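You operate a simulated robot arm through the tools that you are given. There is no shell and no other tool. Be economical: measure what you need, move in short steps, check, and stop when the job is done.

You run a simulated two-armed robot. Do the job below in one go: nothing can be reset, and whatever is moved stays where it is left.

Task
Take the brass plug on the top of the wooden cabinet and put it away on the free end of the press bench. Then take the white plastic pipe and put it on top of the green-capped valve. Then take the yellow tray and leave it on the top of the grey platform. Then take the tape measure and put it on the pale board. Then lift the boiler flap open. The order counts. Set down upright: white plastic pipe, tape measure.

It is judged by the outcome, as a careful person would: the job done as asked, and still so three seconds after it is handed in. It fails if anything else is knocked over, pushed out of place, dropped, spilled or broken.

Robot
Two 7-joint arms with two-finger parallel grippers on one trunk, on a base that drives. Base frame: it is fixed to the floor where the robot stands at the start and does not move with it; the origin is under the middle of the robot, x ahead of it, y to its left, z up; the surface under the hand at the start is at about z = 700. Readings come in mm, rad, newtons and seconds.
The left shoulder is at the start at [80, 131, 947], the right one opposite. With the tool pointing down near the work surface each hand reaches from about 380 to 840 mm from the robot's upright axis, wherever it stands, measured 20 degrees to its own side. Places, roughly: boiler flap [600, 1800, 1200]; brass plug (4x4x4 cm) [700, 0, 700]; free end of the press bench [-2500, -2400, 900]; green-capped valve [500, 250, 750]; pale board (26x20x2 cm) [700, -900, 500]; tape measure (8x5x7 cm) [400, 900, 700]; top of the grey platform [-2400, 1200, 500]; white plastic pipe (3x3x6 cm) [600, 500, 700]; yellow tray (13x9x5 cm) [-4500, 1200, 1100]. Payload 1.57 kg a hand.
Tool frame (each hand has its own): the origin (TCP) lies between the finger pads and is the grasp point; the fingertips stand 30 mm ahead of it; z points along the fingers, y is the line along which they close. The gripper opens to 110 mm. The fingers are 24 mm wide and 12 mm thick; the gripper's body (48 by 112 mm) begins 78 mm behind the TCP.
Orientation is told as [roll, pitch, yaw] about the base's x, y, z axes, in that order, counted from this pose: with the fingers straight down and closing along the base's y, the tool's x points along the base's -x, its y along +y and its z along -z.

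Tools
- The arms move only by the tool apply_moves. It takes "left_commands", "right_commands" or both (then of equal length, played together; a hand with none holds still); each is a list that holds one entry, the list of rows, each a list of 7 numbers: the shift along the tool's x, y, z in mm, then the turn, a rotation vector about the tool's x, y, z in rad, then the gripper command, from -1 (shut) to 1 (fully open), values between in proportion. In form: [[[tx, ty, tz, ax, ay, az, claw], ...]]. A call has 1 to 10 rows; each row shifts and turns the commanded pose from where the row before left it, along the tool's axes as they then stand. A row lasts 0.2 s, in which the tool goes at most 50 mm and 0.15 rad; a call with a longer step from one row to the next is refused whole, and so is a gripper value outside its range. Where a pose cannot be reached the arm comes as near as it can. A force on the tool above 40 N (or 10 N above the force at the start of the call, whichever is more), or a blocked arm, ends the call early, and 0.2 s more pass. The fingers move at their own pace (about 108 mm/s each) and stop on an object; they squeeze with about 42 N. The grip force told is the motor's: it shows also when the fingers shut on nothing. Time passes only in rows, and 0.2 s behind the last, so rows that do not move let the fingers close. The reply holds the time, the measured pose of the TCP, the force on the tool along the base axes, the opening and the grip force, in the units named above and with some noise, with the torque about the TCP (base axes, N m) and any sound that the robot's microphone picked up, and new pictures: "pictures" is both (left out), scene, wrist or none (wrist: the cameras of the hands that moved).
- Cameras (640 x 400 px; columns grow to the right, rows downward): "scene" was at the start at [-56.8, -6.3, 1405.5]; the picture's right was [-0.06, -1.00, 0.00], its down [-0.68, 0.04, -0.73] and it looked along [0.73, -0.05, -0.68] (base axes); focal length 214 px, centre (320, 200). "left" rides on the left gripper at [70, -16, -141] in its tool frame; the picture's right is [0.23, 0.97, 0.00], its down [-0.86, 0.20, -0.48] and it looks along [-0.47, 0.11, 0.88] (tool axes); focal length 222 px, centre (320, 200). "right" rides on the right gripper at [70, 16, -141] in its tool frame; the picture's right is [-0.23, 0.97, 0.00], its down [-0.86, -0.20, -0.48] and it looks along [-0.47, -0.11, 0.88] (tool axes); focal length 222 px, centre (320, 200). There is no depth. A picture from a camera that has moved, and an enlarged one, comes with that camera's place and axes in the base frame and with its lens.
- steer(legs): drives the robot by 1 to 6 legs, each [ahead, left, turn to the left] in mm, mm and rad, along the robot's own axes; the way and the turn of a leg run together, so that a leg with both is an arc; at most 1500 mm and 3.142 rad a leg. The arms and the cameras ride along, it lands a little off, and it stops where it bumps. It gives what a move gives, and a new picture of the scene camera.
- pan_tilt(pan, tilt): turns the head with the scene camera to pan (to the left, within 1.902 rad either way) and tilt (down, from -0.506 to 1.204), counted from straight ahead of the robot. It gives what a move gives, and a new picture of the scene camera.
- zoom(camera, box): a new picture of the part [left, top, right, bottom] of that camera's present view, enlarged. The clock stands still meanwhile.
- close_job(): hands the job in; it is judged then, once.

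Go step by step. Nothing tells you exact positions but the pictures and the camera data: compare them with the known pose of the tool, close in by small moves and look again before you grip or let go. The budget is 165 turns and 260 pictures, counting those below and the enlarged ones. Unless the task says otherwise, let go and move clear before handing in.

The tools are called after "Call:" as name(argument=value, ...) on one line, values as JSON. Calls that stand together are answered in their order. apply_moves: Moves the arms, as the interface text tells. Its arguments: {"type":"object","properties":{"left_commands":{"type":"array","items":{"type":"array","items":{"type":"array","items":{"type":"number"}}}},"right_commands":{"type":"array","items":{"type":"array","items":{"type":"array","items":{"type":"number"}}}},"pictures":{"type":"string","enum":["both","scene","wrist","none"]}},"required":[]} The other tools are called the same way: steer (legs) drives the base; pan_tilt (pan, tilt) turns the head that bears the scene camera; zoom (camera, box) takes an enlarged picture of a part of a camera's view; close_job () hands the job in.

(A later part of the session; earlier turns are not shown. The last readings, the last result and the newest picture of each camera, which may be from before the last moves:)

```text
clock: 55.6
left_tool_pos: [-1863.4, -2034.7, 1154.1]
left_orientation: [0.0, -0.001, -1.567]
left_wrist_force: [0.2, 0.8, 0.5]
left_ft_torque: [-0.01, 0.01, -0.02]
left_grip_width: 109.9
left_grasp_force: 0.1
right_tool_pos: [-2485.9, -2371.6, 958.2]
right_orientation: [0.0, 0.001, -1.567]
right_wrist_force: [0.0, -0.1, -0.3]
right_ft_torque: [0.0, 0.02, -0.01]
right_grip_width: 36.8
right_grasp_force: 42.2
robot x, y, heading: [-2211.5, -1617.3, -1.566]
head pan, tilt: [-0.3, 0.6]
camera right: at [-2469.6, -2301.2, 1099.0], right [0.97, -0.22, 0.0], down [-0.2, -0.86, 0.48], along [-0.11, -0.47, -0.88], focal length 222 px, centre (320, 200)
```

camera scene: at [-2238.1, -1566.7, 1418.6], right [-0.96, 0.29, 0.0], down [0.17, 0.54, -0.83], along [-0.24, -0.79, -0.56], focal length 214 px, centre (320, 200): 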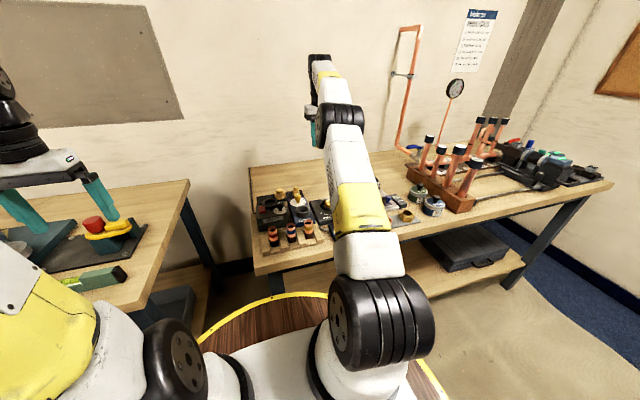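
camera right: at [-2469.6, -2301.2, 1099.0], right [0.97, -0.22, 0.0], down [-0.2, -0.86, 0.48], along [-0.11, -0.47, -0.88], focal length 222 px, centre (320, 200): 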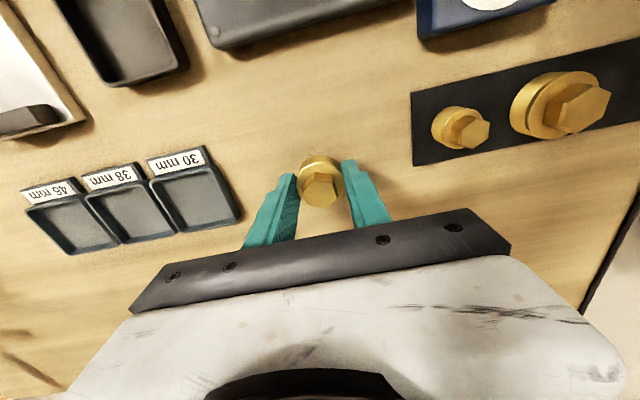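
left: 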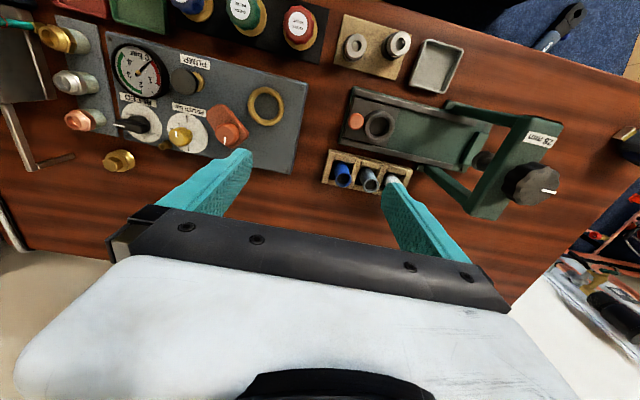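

Well placed. Lowering in small steps until contact shows.

Call:
apply_moves(right_commands=[[[0, 0, 8, 0, 0, 0, -1], [0, 0, 6, 0, 0, 0, -1], [0, 0, 3, 0, 0, 0, -1], [0, 0, 2, 0, 0, 0, -1]]], pictures="none")

Call:
apply_moves(right_commands=[[[0, 0, 2, 0, 0, 0, -1], [0, 0, 2, 0, 0, 0, -1]]], pictures="wrist")

```text
clock: 56.6
left_tool_pos: [-1862.8, -2034.8, 1155.2]
left_orientation: [0.0, 0.0, -1.566]
left_wrist_force: [0.7, 0.7, -0.9]
left_ft_torque: [-0.03, 0.01, 0.01]
left_grip_width: 110.1
left_grasp_force: 0.0
right_tool_pos: [-2486.4, -2372.0, 937.6]
right_orientation: [0.001, 0.001, -1.568]
right_wrist_force: [0.0, 0.2, -2.0]
right_ft_torque: [0.0, 0.01, 0.0]
right_grip_width: 36.8
right_grasp_force: 41.8
robot x, y, heading: [-2210.9, -1622.8, -1.571]
head pan, tilt: [-0.3, 0.6]
```

```text
clock: 57.2
left_tool_pos: [-1862.2, -2033.4, 1153.9]
left_orientation: [0.001, 0.001, -1.567]
left_wrist_force: [-0.5, 0.6, 0.7]
left_ft_torque: [0.0, -0.01, 0.02]
left_grip_width: 110.0
left_grasp_force: 0.0
right_tool_pos: [-2485.0, -2373.1, 935.4]
right_orientation: [0.0, 0.001, -1.568]
right_wrist_force: [0.7, 2.6, 6.9]
right_ft_torque: [0.07, -0.02, -0.01]
right_grip_width: 36.7
right_grasp_force: 41.9
robot x, y, heading: [-2214.5, -1619.5, -1.569]
head pan, tilt: [-0.3, 0.6]
camera right: at [-2470.2, -2303.0, 1077.6], right [0.97, -0.22, 0.0], down [-0.2, -0.86, 0.48], along [-0.11, -0.47, -0.88], focal length 222 px, centre (320, 200)
```

right: 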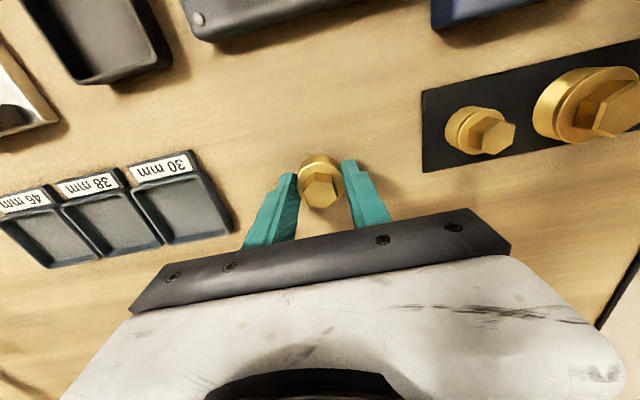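

Contact felt at 935. Releasing and lifting straight up.

Call:
apply_moves(right_commands=[[[0, 0, 0, 0, 0, 0, 0.1], [0, 0, 0, 0, 0, 0, 0.1], [0, 0, -30, 0, 0, 0, 0.1], [0, 0, -40, 0, 0, 0, 0.1], [0, 0, -45, 0, 0, 0, 0.1], [0, 0, -45, 0, 0, 0, 0.1], [0, 0, -45, 0, 0, 0, 0.1]]], pictures="wrist")

```text
clock: 58.8
left_tool_pos: [-1863.0, -2033.3, 1152.4]
left_orientation: [-0.001, 0.002, -1.568]
left_wrist_force: [0.2, 0.3, 0.2]
left_ft_torque: [0.01, 0.0, 0.03]
left_grip_width: 109.7
left_grasp_force: 0.1
right_tool_pos: [-2485.0, -2373.1, 1139.7]
right_orientation: [0.0, 0.002, -1.569]
right_wrist_force: [-0.5, 0.2, 0.1]
right_ft_torque: [0.0, -0.02, -0.02]
right_grip_width: 60.5
right_grasp_force: 0.0
robot x, y, heading: [-2213.7, -1619.7, -1.57]
head pan, tilt: [-0.3, 0.6]
camera right: at [-2469.1, -2303.0, 1281.5], right [0.97, -0.22, 0.0], down [-0.2, -0.86, 0.48], along [-0.11, -0.46, -0.88], focal length 222 px, centre (320, 200)
```

right: 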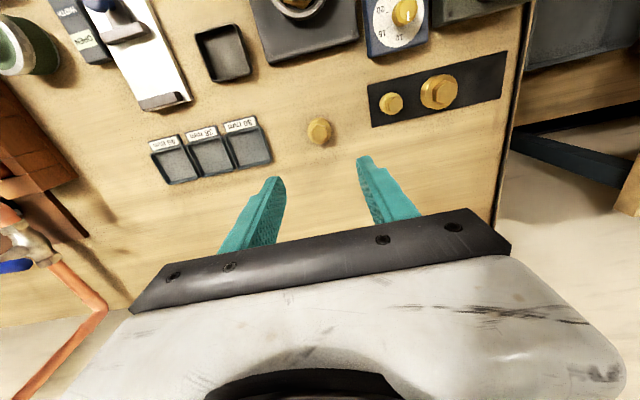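

The plug stands in place. Retracting the right hand and driving back to the desk along the same route.

Call:
apply_moves(right_commands=[[[45, 15, 0, 0, 0, 0, 0.1], [45, 15, 0, 0, 0, 0, 0.1], [45, 10, 0, 0, 0, 0, 0.1], [45, 10, 0, 0, 0, 0, 0.1], [45, 10, 0, 0, 0, 0, 0.1], [45, 10, 0, 0, 0, 0, 0.1], [40, 5, 10, 0, 0, 0, 0.1]]], pictures="none")

Call:
steer(legs=[[-345, 0, 0], [0, 1500, 0], [0, 630, 0]])

```text
clock: 60.4
left_tool_pos: [-1862.3, -2033.8, 1154.6]
left_orientation: [0.0, 0.0, -1.565]
left_wrist_force: [0.5, -0.3, -1.3]
left_ft_torque: [0.04, 0.0, 0.03]
left_grip_width: 109.9
left_grasp_force: 0.1
right_tool_pos: [-2413.5, -2065.0, 1131.1]
right_orientation: [-0.001, 0.002, -1.567]
right_wrist_force: [-0.4, -0.8, -0.7]
right_ft_torque: [0.02, 0.01, 0.02]
right_grip_width: 60.4
right_grasp_force: 0.0
robot x, y, heading: [-2210.4, -1620.4, -1.569]
head pan, tilt: [-0.3, 0.6]
```

```text
clock: 72.9
left_tool_pos: [288.9, -1666.0, 1154.2]
left_orientation: [-0.001, 0.0, -1.562]
left_wrist_force: [0.0, 1.1, -0.5]
left_ft_torque: [0.01, -0.01, -0.03]
left_grip_width: 109.8
left_grasp_force: 0.0
right_tool_pos: [-262.2, -1700.2, 1131.4]
right_orientation: [0.002, 0.001, -1.563]
right_wrist_force: [0.5, -0.3, -0.4]
right_ft_torque: [-0.01, -0.01, 0.01]
right_grip_width: 60.2
right_grasp_force: 0.1
robot x, y, heading: [-64.9, -1253.0, -1.566]
head pan, tilt: [-0.3, 0.6]
camera scene: at [-88.6, -1200.3, 1418.5], right [-0.96, 0.29, 0.0], down [0.16, 0.54, -0.82], along [-0.24, -0.79, -0.57], focal length 214 px, centre (320, 200)
```

scene: 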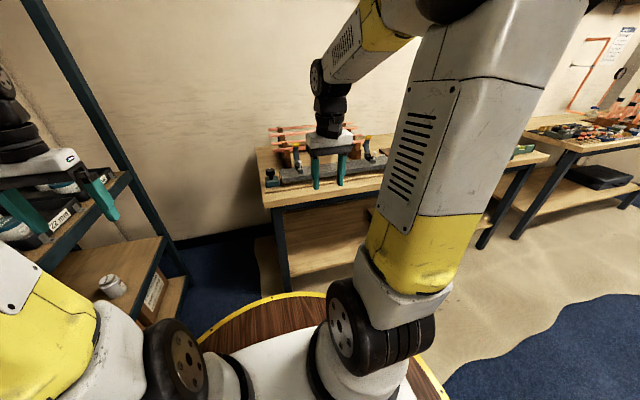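

At [-65, -1253]. Backing up past the table, then turning to face the desk.

Call:
steer(legs=[[-100, -25, 0], [-1140, 0, 0], [0, 0, 1.571]])

```text
clock: 83.3
left_tool_pos: [309.1, 336.0, 1153.1]
left_orientation: [0.0, 0.001, 0.018]
left_wrist_force: [-0.1, 0.2, -1.1]
left_ft_torque: [-0.02, 0.01, 0.02]
left_grip_width: 109.8
left_grasp_force: 0.0
right_tool_pos: [346.6, -216.0, 1131.7]
right_orientation: [0.001, 0.0, 0.018]
right_wrist_force: [-0.7, -0.2, -0.2]
right_ft_torque: [-0.01, 0.02, -0.03]
right_grip_width: 60.5
right_grasp_force: 0.1
robot x, y, heading: [-99.8, -19.9, 0.021]
head pan, tilt: [-0.3, 0.6]
camera scene: at [-154.4, -47.1, 1418.5], right [-0.28, -0.96, 0.0], down [-0.54, 0.16, -0.82], along [0.79, -0.23, -0.57], focal length 214 px, centre (320, 200)
```

scene: 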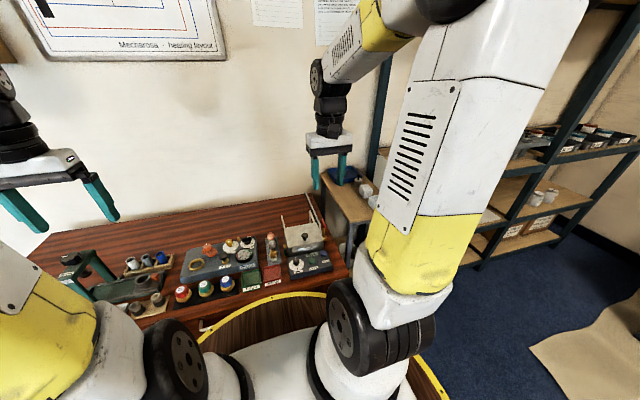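

Moving up to the desk, a bit to the left for the pipe and the valve.

Call:
steer(legs=[[85, 110, -0.02]])

Call:
pan_tilt(pan=0.3, tilt=0.7)

Call:
apply_moves(left_commands=[[[-40, 10, 20, 0, 0, 0, 1], [-40, 10, 20, 0, 0, 0, 1], [-40, 0, 20, 0, 0, 0, 1], [-30, 0, 35, 0, 0, 0, 1], [0, 0, 40, 0, 0, 0, 1]]], pictures="wrist")

```text
clock: 84.6
left_tool_pos: [401.8, 437.9, 1153.5]
left_orientation: [-0.002, -0.001, -0.003]
left_wrist_force: [0.9, -0.1, -0.3]
left_ft_torque: [0.01, 0.01, -0.03]
left_grip_width: 109.9
left_grasp_force: 0.0
right_tool_pos: [427.9, -114.6, 1131.6]
right_orientation: [-0.001, 0.001, -0.006]
right_wrist_force: [-0.3, -0.3, -0.2]
right_ft_torque: [0.01, 0.03, 0.02]
right_grip_width: 60.6
right_grasp_force: 0.0
robot x, y, heading: [-13.8, 90.2, -0.004]
head pan, tilt: [-0.3, 0.6]
camera scene: at [-69.6, 64.5, 1418.5], right [-0.3, -0.95, 0.0], down [-0.54, 0.17, -0.83], along [0.79, -0.25, -0.56], focal length 214 px, centre (320, 200)
```

scene: 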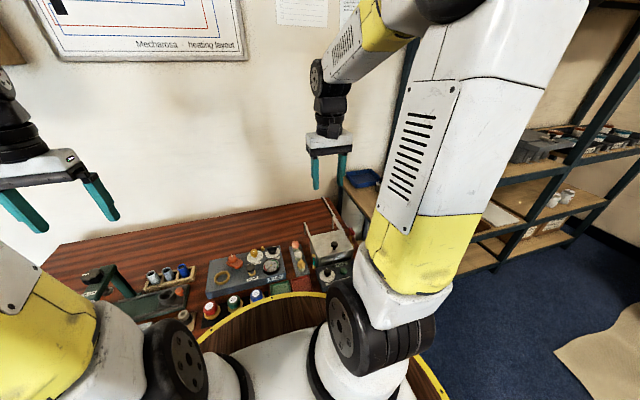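

```text
clock: 85.6
left_tool_pos: [402.1, 437.3, 1153.1]
left_orientation: [-0.001, -0.001, -0.004]
left_wrist_force: [-0.6, -0.2, -0.3]
left_ft_torque: [-0.02, 0.01, 0.01]
left_grip_width: 109.8
left_grasp_force: 0.1
right_tool_pos: [427.6, -114.9, 1130.9]
right_orientation: [-0.001, 0.0, -0.004]
right_wrist_force: [0.6, 0.8, -0.8]
right_ft_torque: [-0.03, -0.03, 0.01]
right_grip_width: 60.5
right_grasp_force: 0.1
robot x, y, heading: [-15.3, 90.2, -0.003]
head pan, tilt: [0.3, 0.7]
camera scene: at [-72.5, 115.9, 1409.9], right [0.29, -0.96, 0.0], down [-0.62, -0.19, -0.76], along [0.73, 0.22, -0.64], focal length 214 px, centre (320, 200)
```

scene: 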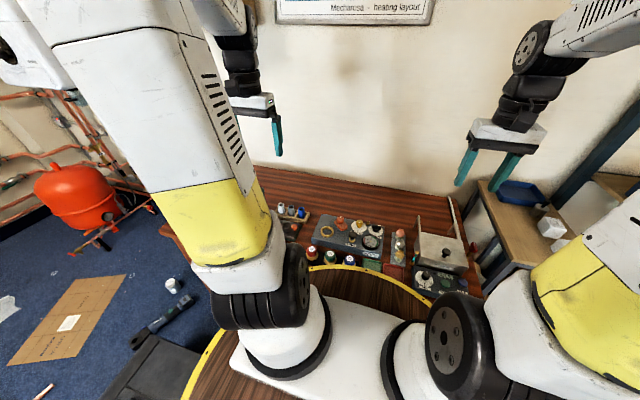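

```text
clock: 86.8
left_tool_pos: [551.2, 457.8, 1018.1]
left_orientation: [0.001, 0.0, -0.004]
left_wrist_force: [1.3, 0.0, -0.1]
left_ft_torque: [0.0, 0.0, 0.01]
left_grip_width: 110.2
left_grasp_force: 0.1
right_tool_pos: [426.0, -113.9, 1131.5]
right_orientation: [0.001, 0.001, -0.006]
right_wrist_force: [0.0, 0.2, -0.4]
right_ft_torque: [0.0, -0.03, 0.01]
right_grip_width: 60.4
right_grasp_force: 0.1
robot x, y, heading: [-14.1, 89.6, -0.005]
head pan, tilt: [0.3, 0.7]
camera left: at [481.7, 440.1, 1160.3], right [-0.22, 0.97, 0.0], down [0.86, 0.2, 0.48], along [0.47, 0.11, -0.88], focal length 222 px, centre (320, 200)
```

left: 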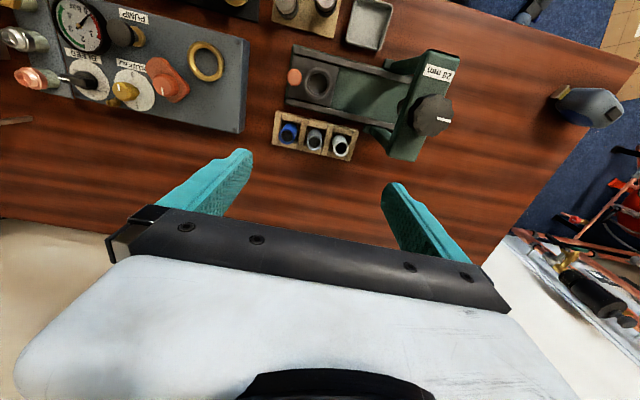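

The white pipe is the rightmost in the three-slot rack, near [575, 500]. Zooming.

Call:
zoom(camera="left", box=[240, 80, 400, 180])

```text
4.00 times, centred on (320, 130) of left
camera zoom: at [481.7, 440.1, 1160.3], right [-0.22, 0.97, 0.0], down [0.86, 0.2, 0.48], along [0.47, 0.11, -0.88], focal length 888 px, centre (320, 480)
```

zoom: 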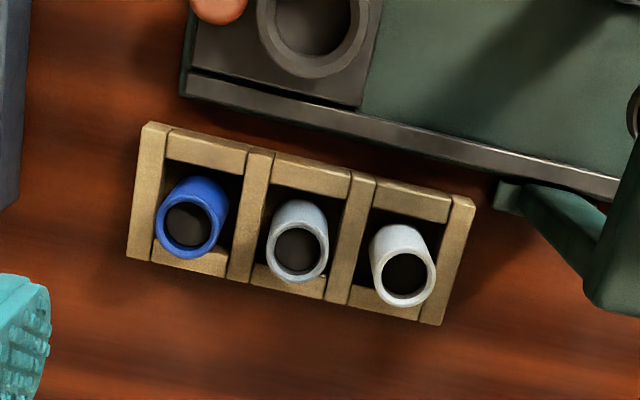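

The rack runs along y with about 50 mm spacing, so I'll grip the pipe with the fingers closing along x. Turning the left hand 90° at height first.

Call:
apply_moves(left_commands=[[[0, 0, 0, 0, 0, -0.15, 0.3], [0, 0, 0, 0, 0, -0.15, 0.3], [0, 0, 0, 0, 0, -0.15, 0.3], [0, 0, 0, 0, 0, -0.15, 0.3], [0, 0, 0, 0, 0, -0.15, 0.3], [0, 0, 0, 0, 0, -0.15, 0.3], [0, 0, 0, 0, 0, -0.15, 0.3], [0, 0, 0, 0, 0, -0.15, 0.3], [0, 0, 0, 0, 0, -0.15, 0.3], [0, 0, 0, 0, 0, -0.15, 0.3]]], pictures="none")

Call:
apply_moves(left_commands=[[[0, 0, 0, 0, 0, -0.075, 0.3], [-42, -24, 30, 0, 0, 0, 0.3], [0, 0, 40, 0, 0, 0, 0.3], [0, 0, 40, 0, 0, 0, 0.3]]], pictures="wrist")

```text
clock: 89.0
left_tool_pos: [550.8, 458.0, 1017.6]
left_orientation: [0.0, 0.0, 1.496]
left_wrist_force: [-0.3, 0.8, -0.1]
left_ft_torque: [0.02, 0.02, -0.02]
left_grip_width: 71.7
left_grasp_force: 0.1
right_tool_pos: [428.3, -113.1, 1132.7]
right_orientation: [-0.001, -0.001, -0.005]
right_wrist_force: [-0.8, 0.3, -0.2]
right_ft_torque: [-0.01, -0.01, 0.03]
right_grip_width: 60.6
right_grasp_force: 0.0
robot x, y, heading: [-14.2, 90.7, -0.004]
head pan, tilt: [0.3, 0.7]
```

```text
refused: row 2 steps farther than a row can; nothing moved
```

Call:
apply_moves(left_commands=[[[0, 0, 0, 0, 0, -0.075, 0.3], [-42, -24, 0, 0, 0, 0, 0.3], [0, 0, 45, 0, 0, 0, 0.3], [0, 0, 45, 0, 0, 0, 0.3]]], pictures="wrist")

Call:
zoom(camera="left", box=[220, 60, 420, 185])

```text
clock: 90.0
left_tool_pos: [574.9, 497.3, 928.1]
left_orientation: [0.0, 0.0, 1.571]
left_wrist_force: [0.0, 0.0, 0.2]
left_ft_torque: [0.02, 0.01, 0.02]
left_grip_width: 71.6
left_grasp_force: 0.0
right_tool_pos: [427.6, -114.6, 1131.3]
right_orientation: [0.001, 0.0, -0.004]
right_wrist_force: [-0.3, 0.1, 0.1]
right_ft_torque: [0.03, -0.04, 0.02]
right_grip_width: 60.3
right_grasp_force: 0.1
robot x, y, heading: [-16.3, 92.6, -0.002]
head pan, tilt: [0.3, 0.7]
camera left: at [592.0, 427.0, 1070.9], right [-0.97, -0.23, 0.0], down [-0.2, 0.86, 0.48], along [-0.11, 0.47, -0.88], focal length 222 px, centre (320, 200)
```

left: 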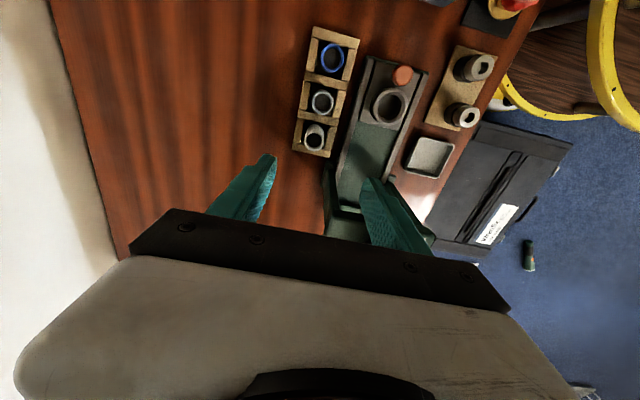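

```text
3.20 times, centred on (320, 122) of left
camera zoom: at [592.0, 427.0, 1070.9], right [-0.97, -0.23, 0.0], down [-0.2, 0.86, 0.48], along [-0.11, 0.47, -0.88], focal length 711 px, centre (320, 448)
```

zoom: 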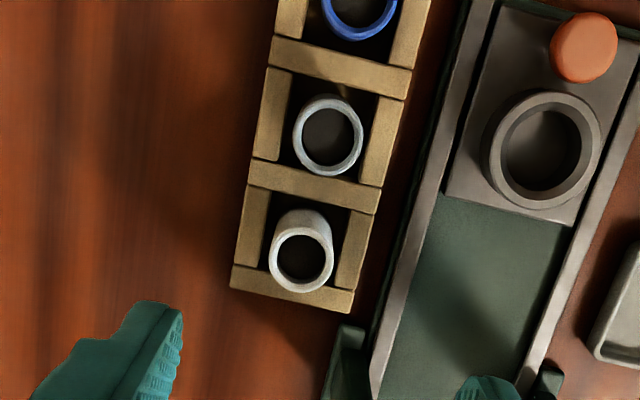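

Triangulated: pipe top centre [582, 502, 768], rack top about 731. Lowering over it with a 50 mm opening, then checking.

Call:
apply_moves(left_commands=[[[-4, -7, 20, 0, 0, 0, -0.09], [0, 0, 40, 0, 0, 0, -0.09], [0, 0, 40, 0, 0, 0, -0.09], [0, 0, 20, 0, 0, 0, -0.09]]], pictures="wrist")

Call:
zoom(camera="left", box=[220, 100, 420, 225])

```text
clock: 91.0
left_tool_pos: [582.2, 501.4, 807.1]
left_orientation: [0.001, 0.001, 1.57]
left_wrist_force: [-0.7, -0.7, 0.2]
left_ft_torque: [0.01, -0.05, 0.01]
left_grip_width: 50.2
left_grasp_force: 0.1
right_tool_pos: [427.9, -114.7, 1131.8]
right_orientation: [0.002, 0.0, -0.004]
right_wrist_force: [-0.9, 0.0, 0.7]
right_ft_torque: [0.02, -0.04, 0.01]
right_grip_width: 60.4
right_grasp_force: 0.0
robot x, y, heading: [-13.0, 90.9, -0.006]
head pan, tilt: [0.3, 0.7]
camera left: at [599.1, 431.0, 950.3], right [-0.97, -0.23, 0.0], down [-0.2, 0.86, 0.48], along [-0.11, 0.47, -0.88], focal length 222 px, centre (320, 200)
```

left: 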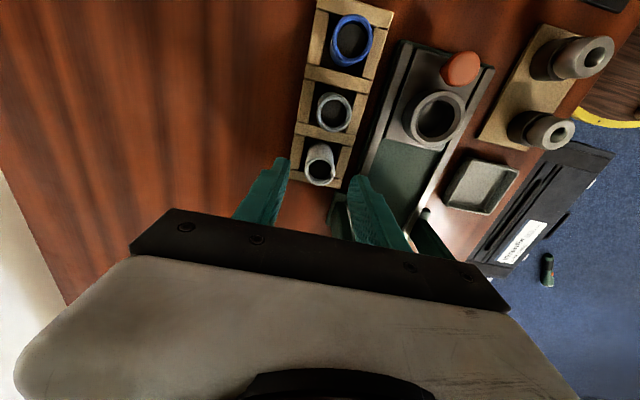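

```text
3.20 times, centred on (320, 162) of left
camera zoom: at [599.1, 431.0, 950.3], right [-0.97, -0.23, 0.0], down [-0.2, 0.86, 0.48], along [-0.11, 0.47, -0.88], focal length 711 px, centre (320, 320)
```

zoom: 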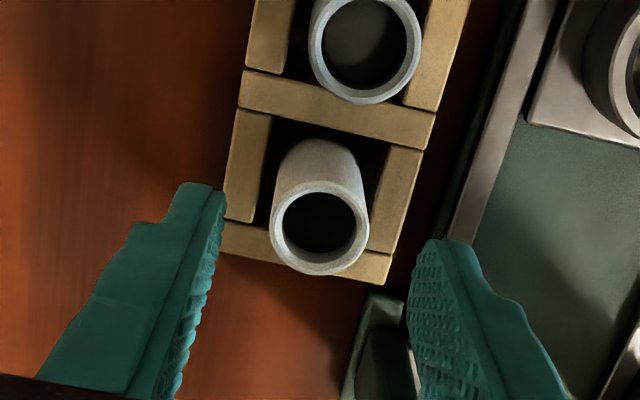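

Aligned. Lowering 41 mm and gripping.

Call:
apply_moves(left_commands=[[[0, -1, 21, 0, 0, 0, -0.09], [0, 0, 20, 0, 0, 0, -0.09], [0, 0, 0, 0, 0, 0, -1], [0, 0, 0, 0, 0, 0, -1], [0, 0, -15, 0, 0, 0, -1], [0, 0, -30, 0, 0, 0, -1], [0, 0, -45, 0, 0, 0, -1], [0, 0, -45, 0, 0, 0, -1]]], pictures="wrist")

```text
clock: 92.8
left_tool_pos: [584.3, 505.6, 900.9]
left_orientation: [0.002, 0.001, 1.569]
left_wrist_force: [0.3, 0.2, -1.0]
left_ft_torque: [0.02, -0.02, -0.02]
left_grip_width: 26.5
left_grasp_force: 37.4
right_tool_pos: [428.0, -115.1, 1131.1]
right_orientation: [0.0, -0.001, -0.007]
right_wrist_force: [-0.3, 0.5, -0.1]
right_ft_torque: [0.0, 0.03, -0.01]
right_grip_width: 60.5
right_grasp_force: 0.0
robot x, y, heading: [-17.0, 88.5, -0.003]
head pan, tilt: [0.3, 0.7]
camera left: at [601.5, 434.3, 1043.3], right [-0.97, -0.23, 0.0], down [-0.2, 0.86, 0.48], along [-0.11, 0.47, -0.88], focal length 222 px, centre (320, 200)
```

left: 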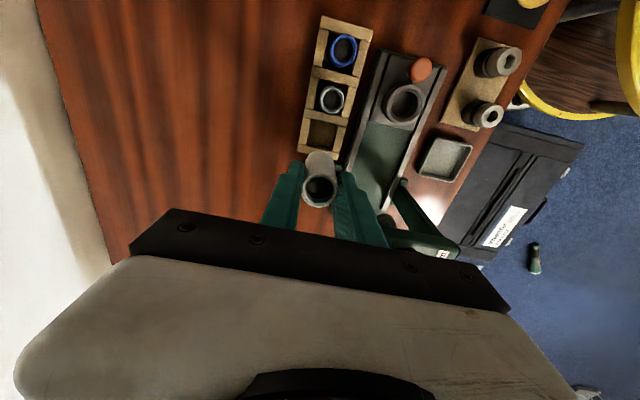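

Pipe held. Raising and moving toward the green-capped valve for a look from above.

Call:
apply_moves(left_commands=[[[0, 0, -45, 0, 0, 0, -1], [0, 0, -45, 0, 0, 0, -1], [35, 23, 0, 0, 0, 0, -1], [35, 23, 0, 0, 0, 0, -1], [35, 23, 0, 0, 0, 0, -1], [35, 23, 0, 0, 0, 0, -1], [35, 23, 0, 0, 0, 0, -1], [35, 23, 0, 0, 0, 0, -1], [35, 23, 0, 0, 0, 0, -1], [30, 20, 0, 0, 0, 0, -1]]], pictures="wrist")

Call:
zoom(camera="left", box=[220, 60, 420, 185])

```text
clock: 95.0
left_tool_pos: [404.4, 227.7, 989.6]
left_orientation: [-0.001, -0.001, 1.57]
left_wrist_force: [-0.4, 0.6, 0.2]
left_ft_torque: [-0.01, 0.01, 0.01]
left_grip_width: 26.7
left_grasp_force: 37.6
right_tool_pos: [428.5, -114.6, 1131.2]
right_orientation: [0.001, 0.001, -0.006]
right_wrist_force: [-0.1, -0.8, -0.6]
right_ft_torque: [-0.02, 0.0, 0.0]
right_grip_width: 60.6
right_grasp_force: 0.1
robot x, y, heading: [-15.8, 92.5, -0.008]
head pan, tilt: [0.3, 0.7]
camera left: at [421.2, 156.9, 1131.7], right [-0.97, -0.23, 0.0], down [-0.2, 0.86, 0.48], along [-0.11, 0.47, -0.88], focal length 222 px, centre (320, 200)
```

left: 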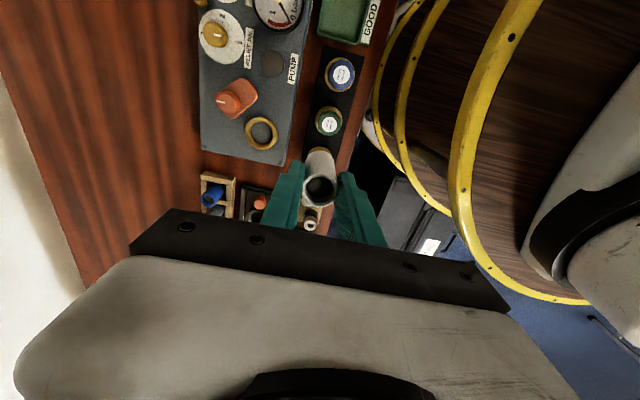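

```text
3.20 times, centred on (320, 122) of left
camera zoom: at [421.2, 156.9, 1131.7], right [-0.97, -0.23, 0.0], down [-0.2, 0.86, 0.48], along [-0.11, 0.47, -0.88], focal length 711 px, centre (320, 448)
```

zoom: 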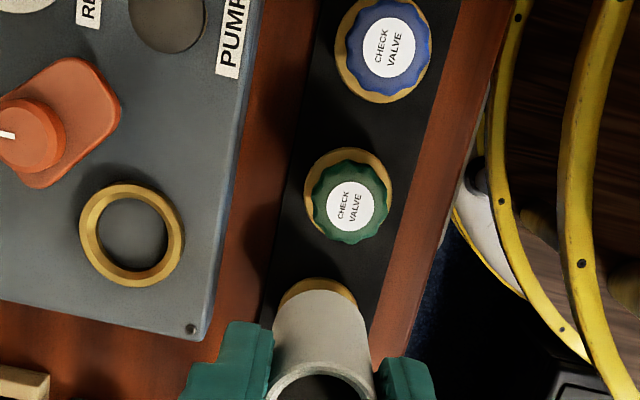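

Green cap top is at about [393, 218, 751]. Moving the pipe over it, stopping some 30 mm above to check alignment.

Call:
apply_moves(left_commands=[[[6, 13, 0, 0, 0, 0, -1], [0, 0, 45, 0, 0, 0, -1], [0, 0, 45, 0, 0, 0, -1], [0, 0, 45, 0, 0, 0, -1], [0, 0, 12, 0, 0, 0, -1]]], pictures="wrist")

Call:
zoom(camera="left", box=[240, 100, 400, 200])

Call:
pan_tilt(pan=0.3, tilt=0.9)

```text
clock: 96.2
left_tool_pos: [390.4, 221.6, 843.7]
left_orientation: [-0.001, 0.0, 1.569]
left_wrist_force: [0.6, 0.1, -0.4]
left_ft_torque: [0.01, 0.03, -0.01]
left_grip_width: 26.7
left_grasp_force: 37.7
right_tool_pos: [427.6, -116.0, 1131.3]
right_orientation: [0.001, 0.0, -0.004]
right_wrist_force: [0.1, 0.5, -0.5]
right_ft_torque: [-0.01, -0.01, -0.04]
right_grip_width: 60.6
right_grasp_force: 0.1
robot x, y, heading: [-13.9, 92.7, -0.007]
head pan, tilt: [0.3, 0.7]
camera left: at [406.0, 151.5, 985.4], right [-0.97, -0.23, 0.0], down [-0.2, 0.86, 0.48], along [-0.11, 0.47, -0.88], focal length 222 px, centre (320, 200)
```

left: 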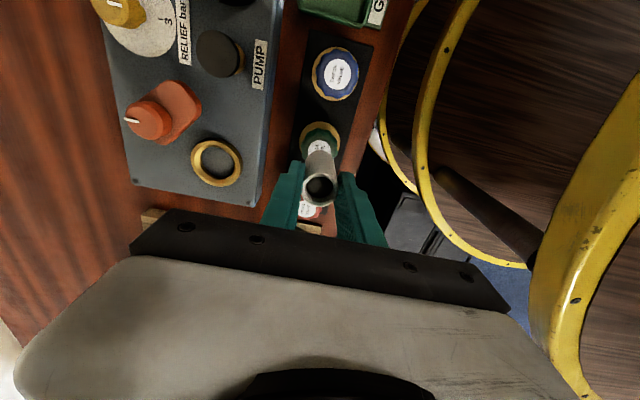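

```text
4.00 times, centred on (320, 150) of left
camera zoom: at [406.0, 151.5, 985.4], right [-0.97, -0.23, 0.0], down [-0.2, 0.86, 0.48], along [-0.11, 0.47, -0.88], focal length 888 px, centre (320, 400)
```

zoom: 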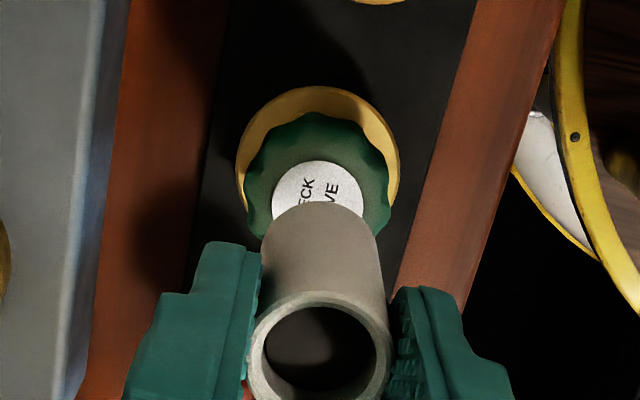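

```text
clock: 96.9
left_tool_pos: [389.9, 221.6, 842.7]
left_orientation: [0.0, 0.001, 1.571]
left_wrist_force: [0.4, 0.5, -0.9]
left_ft_torque: [-0.03, -0.01, 0.03]
left_grip_width: 26.9
left_grasp_force: 37.2
right_tool_pos: [428.1, -114.8, 1132.1]
right_orientation: [0.0, 0.002, -0.004]
right_wrist_force: [-0.4, -0.3, 0.1]
right_ft_torque: [0.0, 0.02, 0.02]
right_grip_width: 60.7
right_grasp_force: 0.0
robot x, y, heading: [-13.0, 91.6, -0.005]
head pan, tilt: [0.3, 0.901]
camera scene: at [-81.5, 113.1, 1393.8], right [0.29, -0.96, 0.0], down [-0.75, -0.23, -0.62], along [0.59, 0.18, -0.78], focal length 214 px, centre (320, 200)
```

scene: 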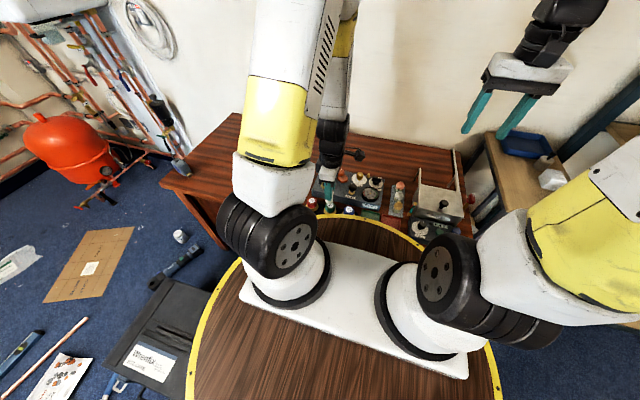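

The pipe axis sits about 3 mm beyond the cap centre in y. Correcting and lowering until contact.

Call:
apply_moves(left_commands=[[[3, 0, 0, 0, 0, 0, -1], [0, 0, 10, 0, 0, 0, -1], [0, 0, 4, 0, 0, 0, -1]]], pictures="wrist")

Call:
zoom(camera="left", box=[240, 100, 400, 200])

```text
clock: 97.7
left_tool_pos: [389.5, 219.9, 831.1]
left_orientation: [0.0, -0.001, 1.571]
left_wrist_force: [0.3, 0.1, -0.2]
left_ft_torque: [-0.01, -0.01, 0.01]
left_grip_width: 27.1
left_grasp_force: 37.9
right_tool_pos: [428.0, -113.8, 1130.7]
right_orientation: [-0.001, 0.0, -0.005]
right_wrist_force: [0.5, 0.7, 0.5]
right_ft_torque: [0.01, 0.01, -0.01]
right_grip_width: 60.5
right_grasp_force: 0.0
robot x, y, heading: [-13.6, 90.0, -0.005]
head pan, tilt: [0.3, 0.901]
camera left: at [406.0, 148.4, 972.8], right [-0.97, -0.23, 0.0], down [-0.2, 0.86, 0.48], along [-0.11, 0.47, -0.88], focal length 222 px, centre (320, 200)
```

left: 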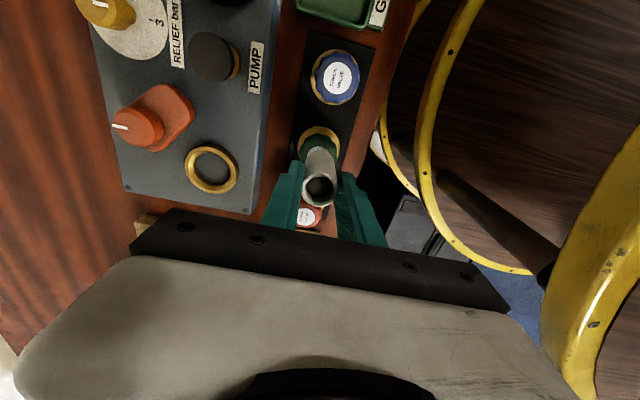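

```text
4.00 times, centred on (320, 150) of left
camera zoom: at [406.0, 148.4, 972.8], right [-0.97, -0.23, 0.0], down [-0.2, 0.86, 0.48], along [-0.11, 0.47, -0.88], focal length 888 px, centre (320, 400)
```

zoom: 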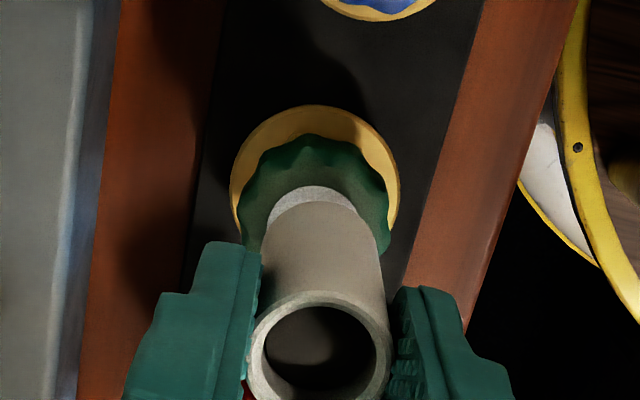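

Aligned to within about 1–2 mm. Lowering in small steps to contact.

Call:
apply_moves(left_commands=[[[0, -1.5, 4, 0, 0, 0, -1], [0, 0, 3, 0, 0, 0, -1], [0, 0, 2, 0, 0, 0, -1]]], pictures="none")

Call:
apply_moves(left_commands=[[[0, 0, 2, 0, 0, 0, -1], [0, 0, 1, 0, 0, 0, -1]]], pictures="none")

Call:
zoom(camera="left", box=[240, 100, 400, 200])

```text
clock: 98.5
left_tool_pos: [391.9, 218.8, 822.8]
left_orientation: [-0.001, 0.001, 1.57]
left_wrist_force: [0.7, -0.4, -1.6]
left_ft_torque: [0.0, 0.0, 0.0]
left_grip_width: 26.9
left_grasp_force: 37.0
right_tool_pos: [427.7, -114.1, 1130.3]
right_orientation: [0.0, 0.0, -0.006]
right_wrist_force: [-0.7, -0.3, 1.0]
right_ft_torque: [-0.01, 0.01, -0.01]
right_grip_width: 60.3
right_grasp_force: 0.1
robot x, y, heading: [-16.6, 91.8, -0.004]
head pan, tilt: [0.3, 0.901]
```

```text
clock: 99.1
left_tool_pos: [391.8, 220.7, 820.3]
left_orientation: [0.0, 0.0, 1.568]
left_wrist_force: [-0.2, 0.0, 0.0]
left_ft_torque: [0.04, -0.01, 0.01]
left_grip_width: 26.7
left_grasp_force: 37.8
right_tool_pos: [427.9, -114.7, 1131.2]
right_orientation: [0.0, 0.0, -0.005]
right_wrist_force: [-0.7, -0.4, -0.3]
right_ft_torque: [-0.02, 0.02, 0.0]
right_grip_width: 60.3
right_grasp_force: 0.1
robot x, y, heading: [-10.3, 94.2, -0.011]
head pan, tilt: [0.3, 0.901]
```

```text
4.00 times, centred on (320, 150) of left
camera zoom: at [408.3, 148.3, 961.7], right [-0.97, -0.23, 0.0], down [-0.2, 0.86, 0.48], along [-0.11, 0.47, -0.88], focal length 888 px, centre (320, 400)
```

zoom: 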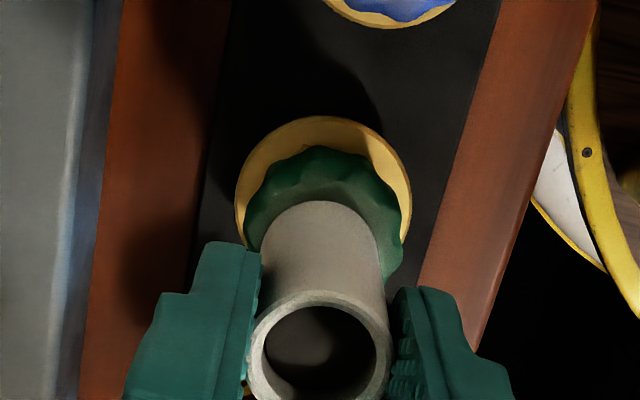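

Disc is now covered by the pipe end; continuing gently.

Call:
apply_moves(left_commands=[[[0, 0.5, 2, 0, 0, 0, -1], [0, 0, 1, 0, 0, 0, -1], [0, 0, 1, 0, 0, 0, -1]]], pictures="none")

Call:
apply_moves(left_commands=[[[0, 0, 1.5, 0, 0, 0, -1], [0, 0, 1, 0, 0, 0, -1]]], pictures="none")

Call:
apply_moves(left_commands=[[[0, 0, 1.5, 0, 0, 0, -1], [0, 0, 1, 0, 0, 0, -1]]], pictures="none")

Call:
zoom(camera="left", box=[240, 100, 400, 200])

```text
clock: 99.9
left_tool_pos: [390.5, 217.9, 816.2]
left_orientation: [-0.003, 0.0, 1.572]
left_wrist_force: [3.5, 1.0, 27.1]
left_ft_torque: [0.0, -0.38, 0.0]
left_grip_width: 26.4
left_grasp_force: 37.5
right_tool_pos: [429.3, -115.1, 1131.0]
right_orientation: [-0.002, 0.0, -0.006]
right_wrist_force: [0.6, -0.6, -0.3]
right_ft_torque: [-0.02, 0.0, -0.01]
right_grip_width: 60.5
right_grasp_force: 0.1
robot x, y, heading: [-10.8, 91.5, -0.007]
head pan, tilt: [0.3, 0.901]
```

```text
clock: 100.5
left_tool_pos: [391.0, 218.2, 814.0]
left_orientation: [-0.002, 0.001, 1.571]
left_wrist_force: [6.3, -0.1, 25.1]
left_ft_torque: [-0.09, -0.2, 0.04]
left_grip_width: 26.6
left_grasp_force: 38.2
right_tool_pos: [427.8, -115.3, 1130.6]
right_orientation: [0.002, 0.0, -0.005]
right_wrist_force: [0.5, -0.6, -0.1]
right_ft_torque: [0.0, -0.01, 0.0]
right_grip_width: 60.9
right_grasp_force: 0.0
robot x, y, heading: [-16.0, 92.6, -0.008]
head pan, tilt: [0.3, 0.901]
```

```text
clock: 101.1
left_tool_pos: [391.5, 217.4, 810.3]
left_orientation: [-0.001, 0.001, 1.57]
left_wrist_force: [6.4, -0.3, 28.1]
left_ft_torque: [-0.05, -0.56, -0.03]
left_grip_width: 26.7
left_grasp_force: 37.5
right_tool_pos: [428.4, -115.5, 1131.5]
right_orientation: [0.0, -0.001, -0.005]
right_wrist_force: [0.6, -0.5, -0.5]
right_ft_torque: [0.02, -0.03, 0.0]
right_grip_width: 60.5
right_grasp_force: 0.1
robot x, y, heading: [-17.6, 93.1, -0.005]
head pan, tilt: [0.3, 0.901]
```

```text
4.00 times, centred on (320, 150) of left
camera zoom: at [407.6, 147.7, 952.7], right [-0.97, -0.23, 0.0], down [-0.2, 0.86, 0.48], along [-0.11, 0.47, -0.88], focal length 888 px, centre (320, 400)
```

zoom: 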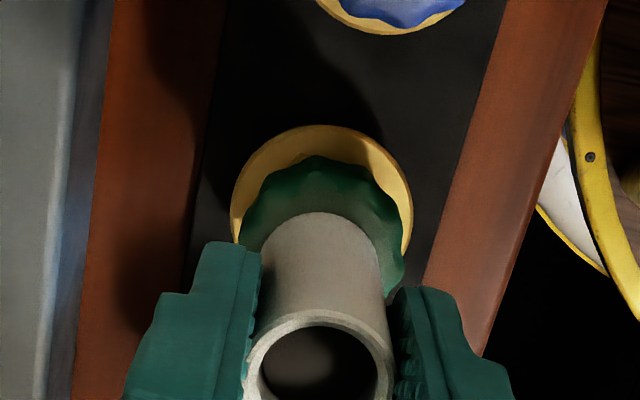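

Contact is firm (28 N). Easing off 1 mm, then opening and lifting clear.

Call:
apply_moves(left_commands=[[[0, 0, -0.7, 0, 0, 0, -1], [0, 0, 0, 0, 0, 0, -0.2], [0, 0, 0, 0, 0, 0, -0.1], [0, 0, 0, 0, 0, 0, 0]]], pictures="none")

Call:
zoom(camera="left", box=[240, 100, 400, 200])

```text
clock: 102.1
left_tool_pos: [389.8, 219.5, 811.2]
left_orientation: [0.002, 0.001, 1.57]
left_wrist_force: [0.6, -0.5, -0.6]
left_ft_torque: [0.03, -0.02, -0.03]
left_grip_width: 55.2
left_grasp_force: 0.0
right_tool_pos: [428.1, -115.8, 1131.1]
right_orientation: [0.001, -0.002, -0.006]
right_wrist_force: [-0.7, 0.8, -1.6]
right_ft_torque: [0.02, 0.02, -0.01]
right_grip_width: 60.4
right_grasp_force: 0.1
robot x, y, heading: [-16.3, 90.5, -0.01]
head pan, tilt: [0.3, 0.901]
```

```text
4.00 times, centred on (320, 150) of left
camera zoom: at [407.4, 148.1, 953.5], right [-0.97, -0.23, 0.0], down [-0.2, 0.86, 0.48], along [-0.11, 0.47, -0.88], focal length 888 px, centre (320, 400)
```

zoom: 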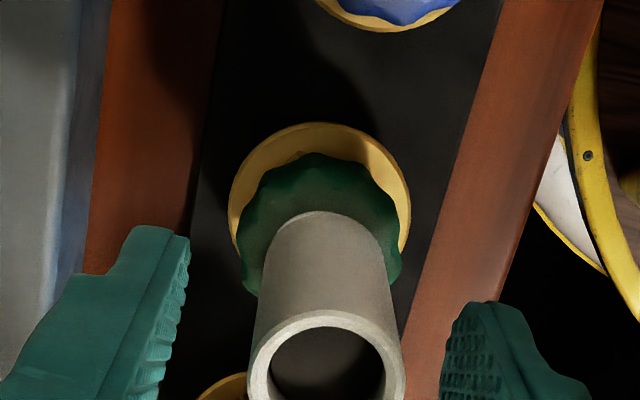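

The pipe stands free. Lifting straight up.

Call:
apply_moves(left_commands=[[[0, 0, -20, 0, 0, 0, 0], [0, 0, -40, 0, 0, 0, 0], [0, 0, -45, 0, 0, 0, 0], [0, 0, -45, 0, 0, 0, 0], [0, 0, -45, 0, 0, 0, 0]]], pictures="wrist")

```text
clock: 103.3
left_tool_pos: [388.8, 221.3, 1005.9]
left_orientation: [0.002, 0.0, 1.569]
left_wrist_force: [0.1, 0.1, 0.4]
left_ft_torque: [0.02, 0.05, -0.01]
left_grip_width: 55.1
left_grasp_force: 0.1
right_tool_pos: [427.5, -114.9, 1130.8]
right_orientation: [0.001, 0.0, -0.005]
right_wrist_force: [0.7, -0.2, -0.8]
right_ft_torque: [0.01, 0.03, 0.02]
right_grip_width: 60.3
right_grasp_force: 0.0
robot x, y, heading: [-14.7, 90.3, -0.006]
head pan, tilt: [0.3, 0.901]
camera left: at [406.6, 151.0, 1148.4], right [-0.97, -0.23, 0.0], down [-0.2, 0.85, 0.48], along [-0.11, 0.47, -0.88], focal length 222 px, centre (320, 200)
```

left: 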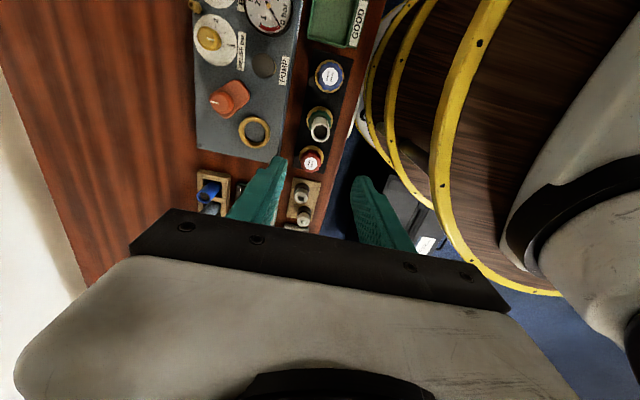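

Pipe placed upright on the green valve. Restoring the left hand's orientation, then heading for the tray on the far window sill.

Call:
apply_moves(left_commands=[[[-30, 0, -15, 0, 0, 0, 0.3], [-30, 0, -15, 0, 0, 0, 0.3], [-30, 0, -15, 0, 0, 0, 0.3], [-30, 0, -15, 0, 0, 0, 0.3], [0, 0, 0, 0, 0, 0.15, 0.3], [0, 0, 0, 0, 0, 0.15, 0.3], [0, 0, 0, 0, 0, 0.15, 0.3], [0, 0, 0, 0, 0, 0.15, 0.3], [0, 0, 0, 0, 0, 0.15, 0.3], [0, 0, 0, 0, 0, 0.15, 0.3]]], pictures="none")

Call:
apply_moves(left_commands=[[[0, 0, 0, 0, 0, 0.15, 0.3], [0, 0, 0, 0, 0, 0.15, 0.3], [0, 0, 0, 0, 0, 0.15, 0.3], [0, 0, 0, 0, 0, 0.15, 0.3], [0, 0, 0, 0, 0, 0.071, 0.3]]], pictures="none")

Call:
steer(legs=[[-150, -60, 0], [0, 0, 1.6], [0, 0, 1.54]])

Call:
pan_tilt(pan=0.0, tilt=0.35)

```text
clock: 105.5
left_tool_pos: [389.2, 340.0, 1066.0]
left_orientation: [0.0, -0.001, 0.669]
left_wrist_force: [0.1, -0.1, -0.3]
left_ft_torque: [-0.03, -0.01, 0.04]
left_grip_width: 71.5
left_grasp_force: 0.1
right_tool_pos: [428.4, -114.4, 1131.5]
right_orientation: [0.002, 0.002, -0.004]
right_wrist_force: [0.0, 0.6, 0.0]
right_ft_torque: [0.01, 0.0, 0.01]
right_grip_width: 60.5
right_grasp_force: 0.1
robot x, y, heading: [-15.1, 90.1, -0.007]
head pan, tilt: [0.3, 0.901]
```

```text
clock: 106.7
left_tool_pos: [390.1, 339.6, 1065.3]
left_orientation: [0.001, -0.001, -0.003]
left_wrist_force: [-0.2, 0.1, 1.5]
left_ft_torque: [0.01, 0.03, 0.03]
left_grip_width: 71.6
left_grasp_force: 0.0
right_tool_pos: [428.3, -114.2, 1130.7]
right_orientation: [0.0, -0.001, -0.005]
right_wrist_force: [-0.2, 0.6, 0.5]
right_ft_torque: [-0.01, -0.01, 0.03]
right_grip_width: 60.4
right_grasp_force: 0.0
robot x, y, heading: [-14.2, 89.4, -0.007]
head pan, tilt: [0.3, 0.901]
```

```text
clock: 115.8
left_tool_pos: [-569.2, -218.0, 1065.1]
left_orientation: [-0.001, 0.0, -3.135]
left_wrist_force: [0.2, -0.7, -0.8]
left_ft_torque: [0.01, -0.01, 0.0]
left_grip_width: 71.5
left_grasp_force: 0.1
right_tool_pos: [-608.9, 236.5, 1130.4]
right_orientation: [0.0, -0.001, -3.139]
right_wrist_force: [0.0, -0.6, -0.2]
right_ft_torque: [-0.01, 0.02, 0.01]
right_grip_width: 60.5
right_grasp_force: 0.2
robot x, y, heading: [-167.1, 32.7, -3.141]
head pan, tilt: [0.3, 0.901]
camera scene: at [-97.5, 8.8, 1393.8], right [-0.3, 0.95, 0.0], down [0.75, 0.23, -0.62], along [-0.59, -0.18, -0.78], focal length 214 px, centre (320, 200)
```

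scene: 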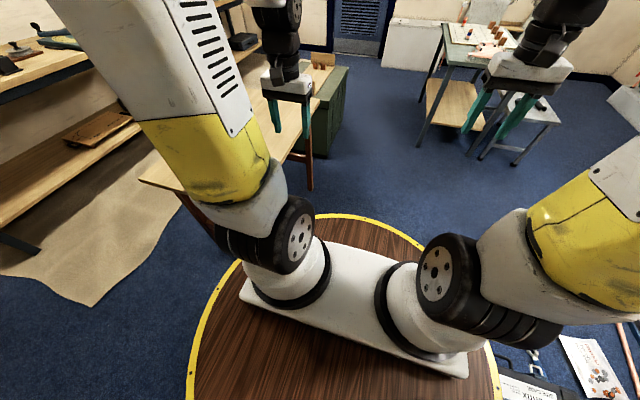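

```text
clock: 116.8
left_tool_pos: [-569.6, -217.8, 1065.8]
left_orientation: [-0.001, 0.0, -3.134]
left_wrist_force: [-0.1, 0.4, 0.8]
left_ft_torque: [0.0, -0.03, 0.03]
left_grip_width: 71.9
left_grasp_force: 0.0
right_tool_pos: [-609.8, 236.6, 1132.0]
right_orientation: [-0.002, 0.0, -3.139]
right_wrist_force: [0.2, -0.3, 0.1]
right_ft_torque: [0.01, 0.01, 0.02]
right_grip_width: 60.5
right_grasp_force: 0.1
robot x, y, heading: [-167.9, 32.7, -3.138]
head pan, tilt: [0.0, 0.351]
camera scene: at [-118.5, 31.0, 1441.2], right [0.0, 1.0, 0.0], down [0.34, 0.0, -0.94], along [-0.94, 0.0, -0.34], focal length 214 px, centre (320, 200)
```

scene: 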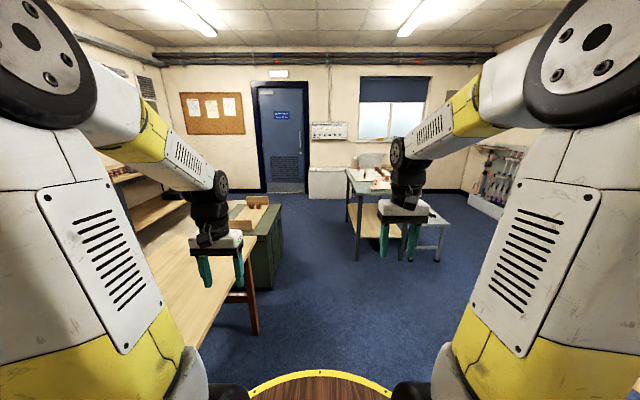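

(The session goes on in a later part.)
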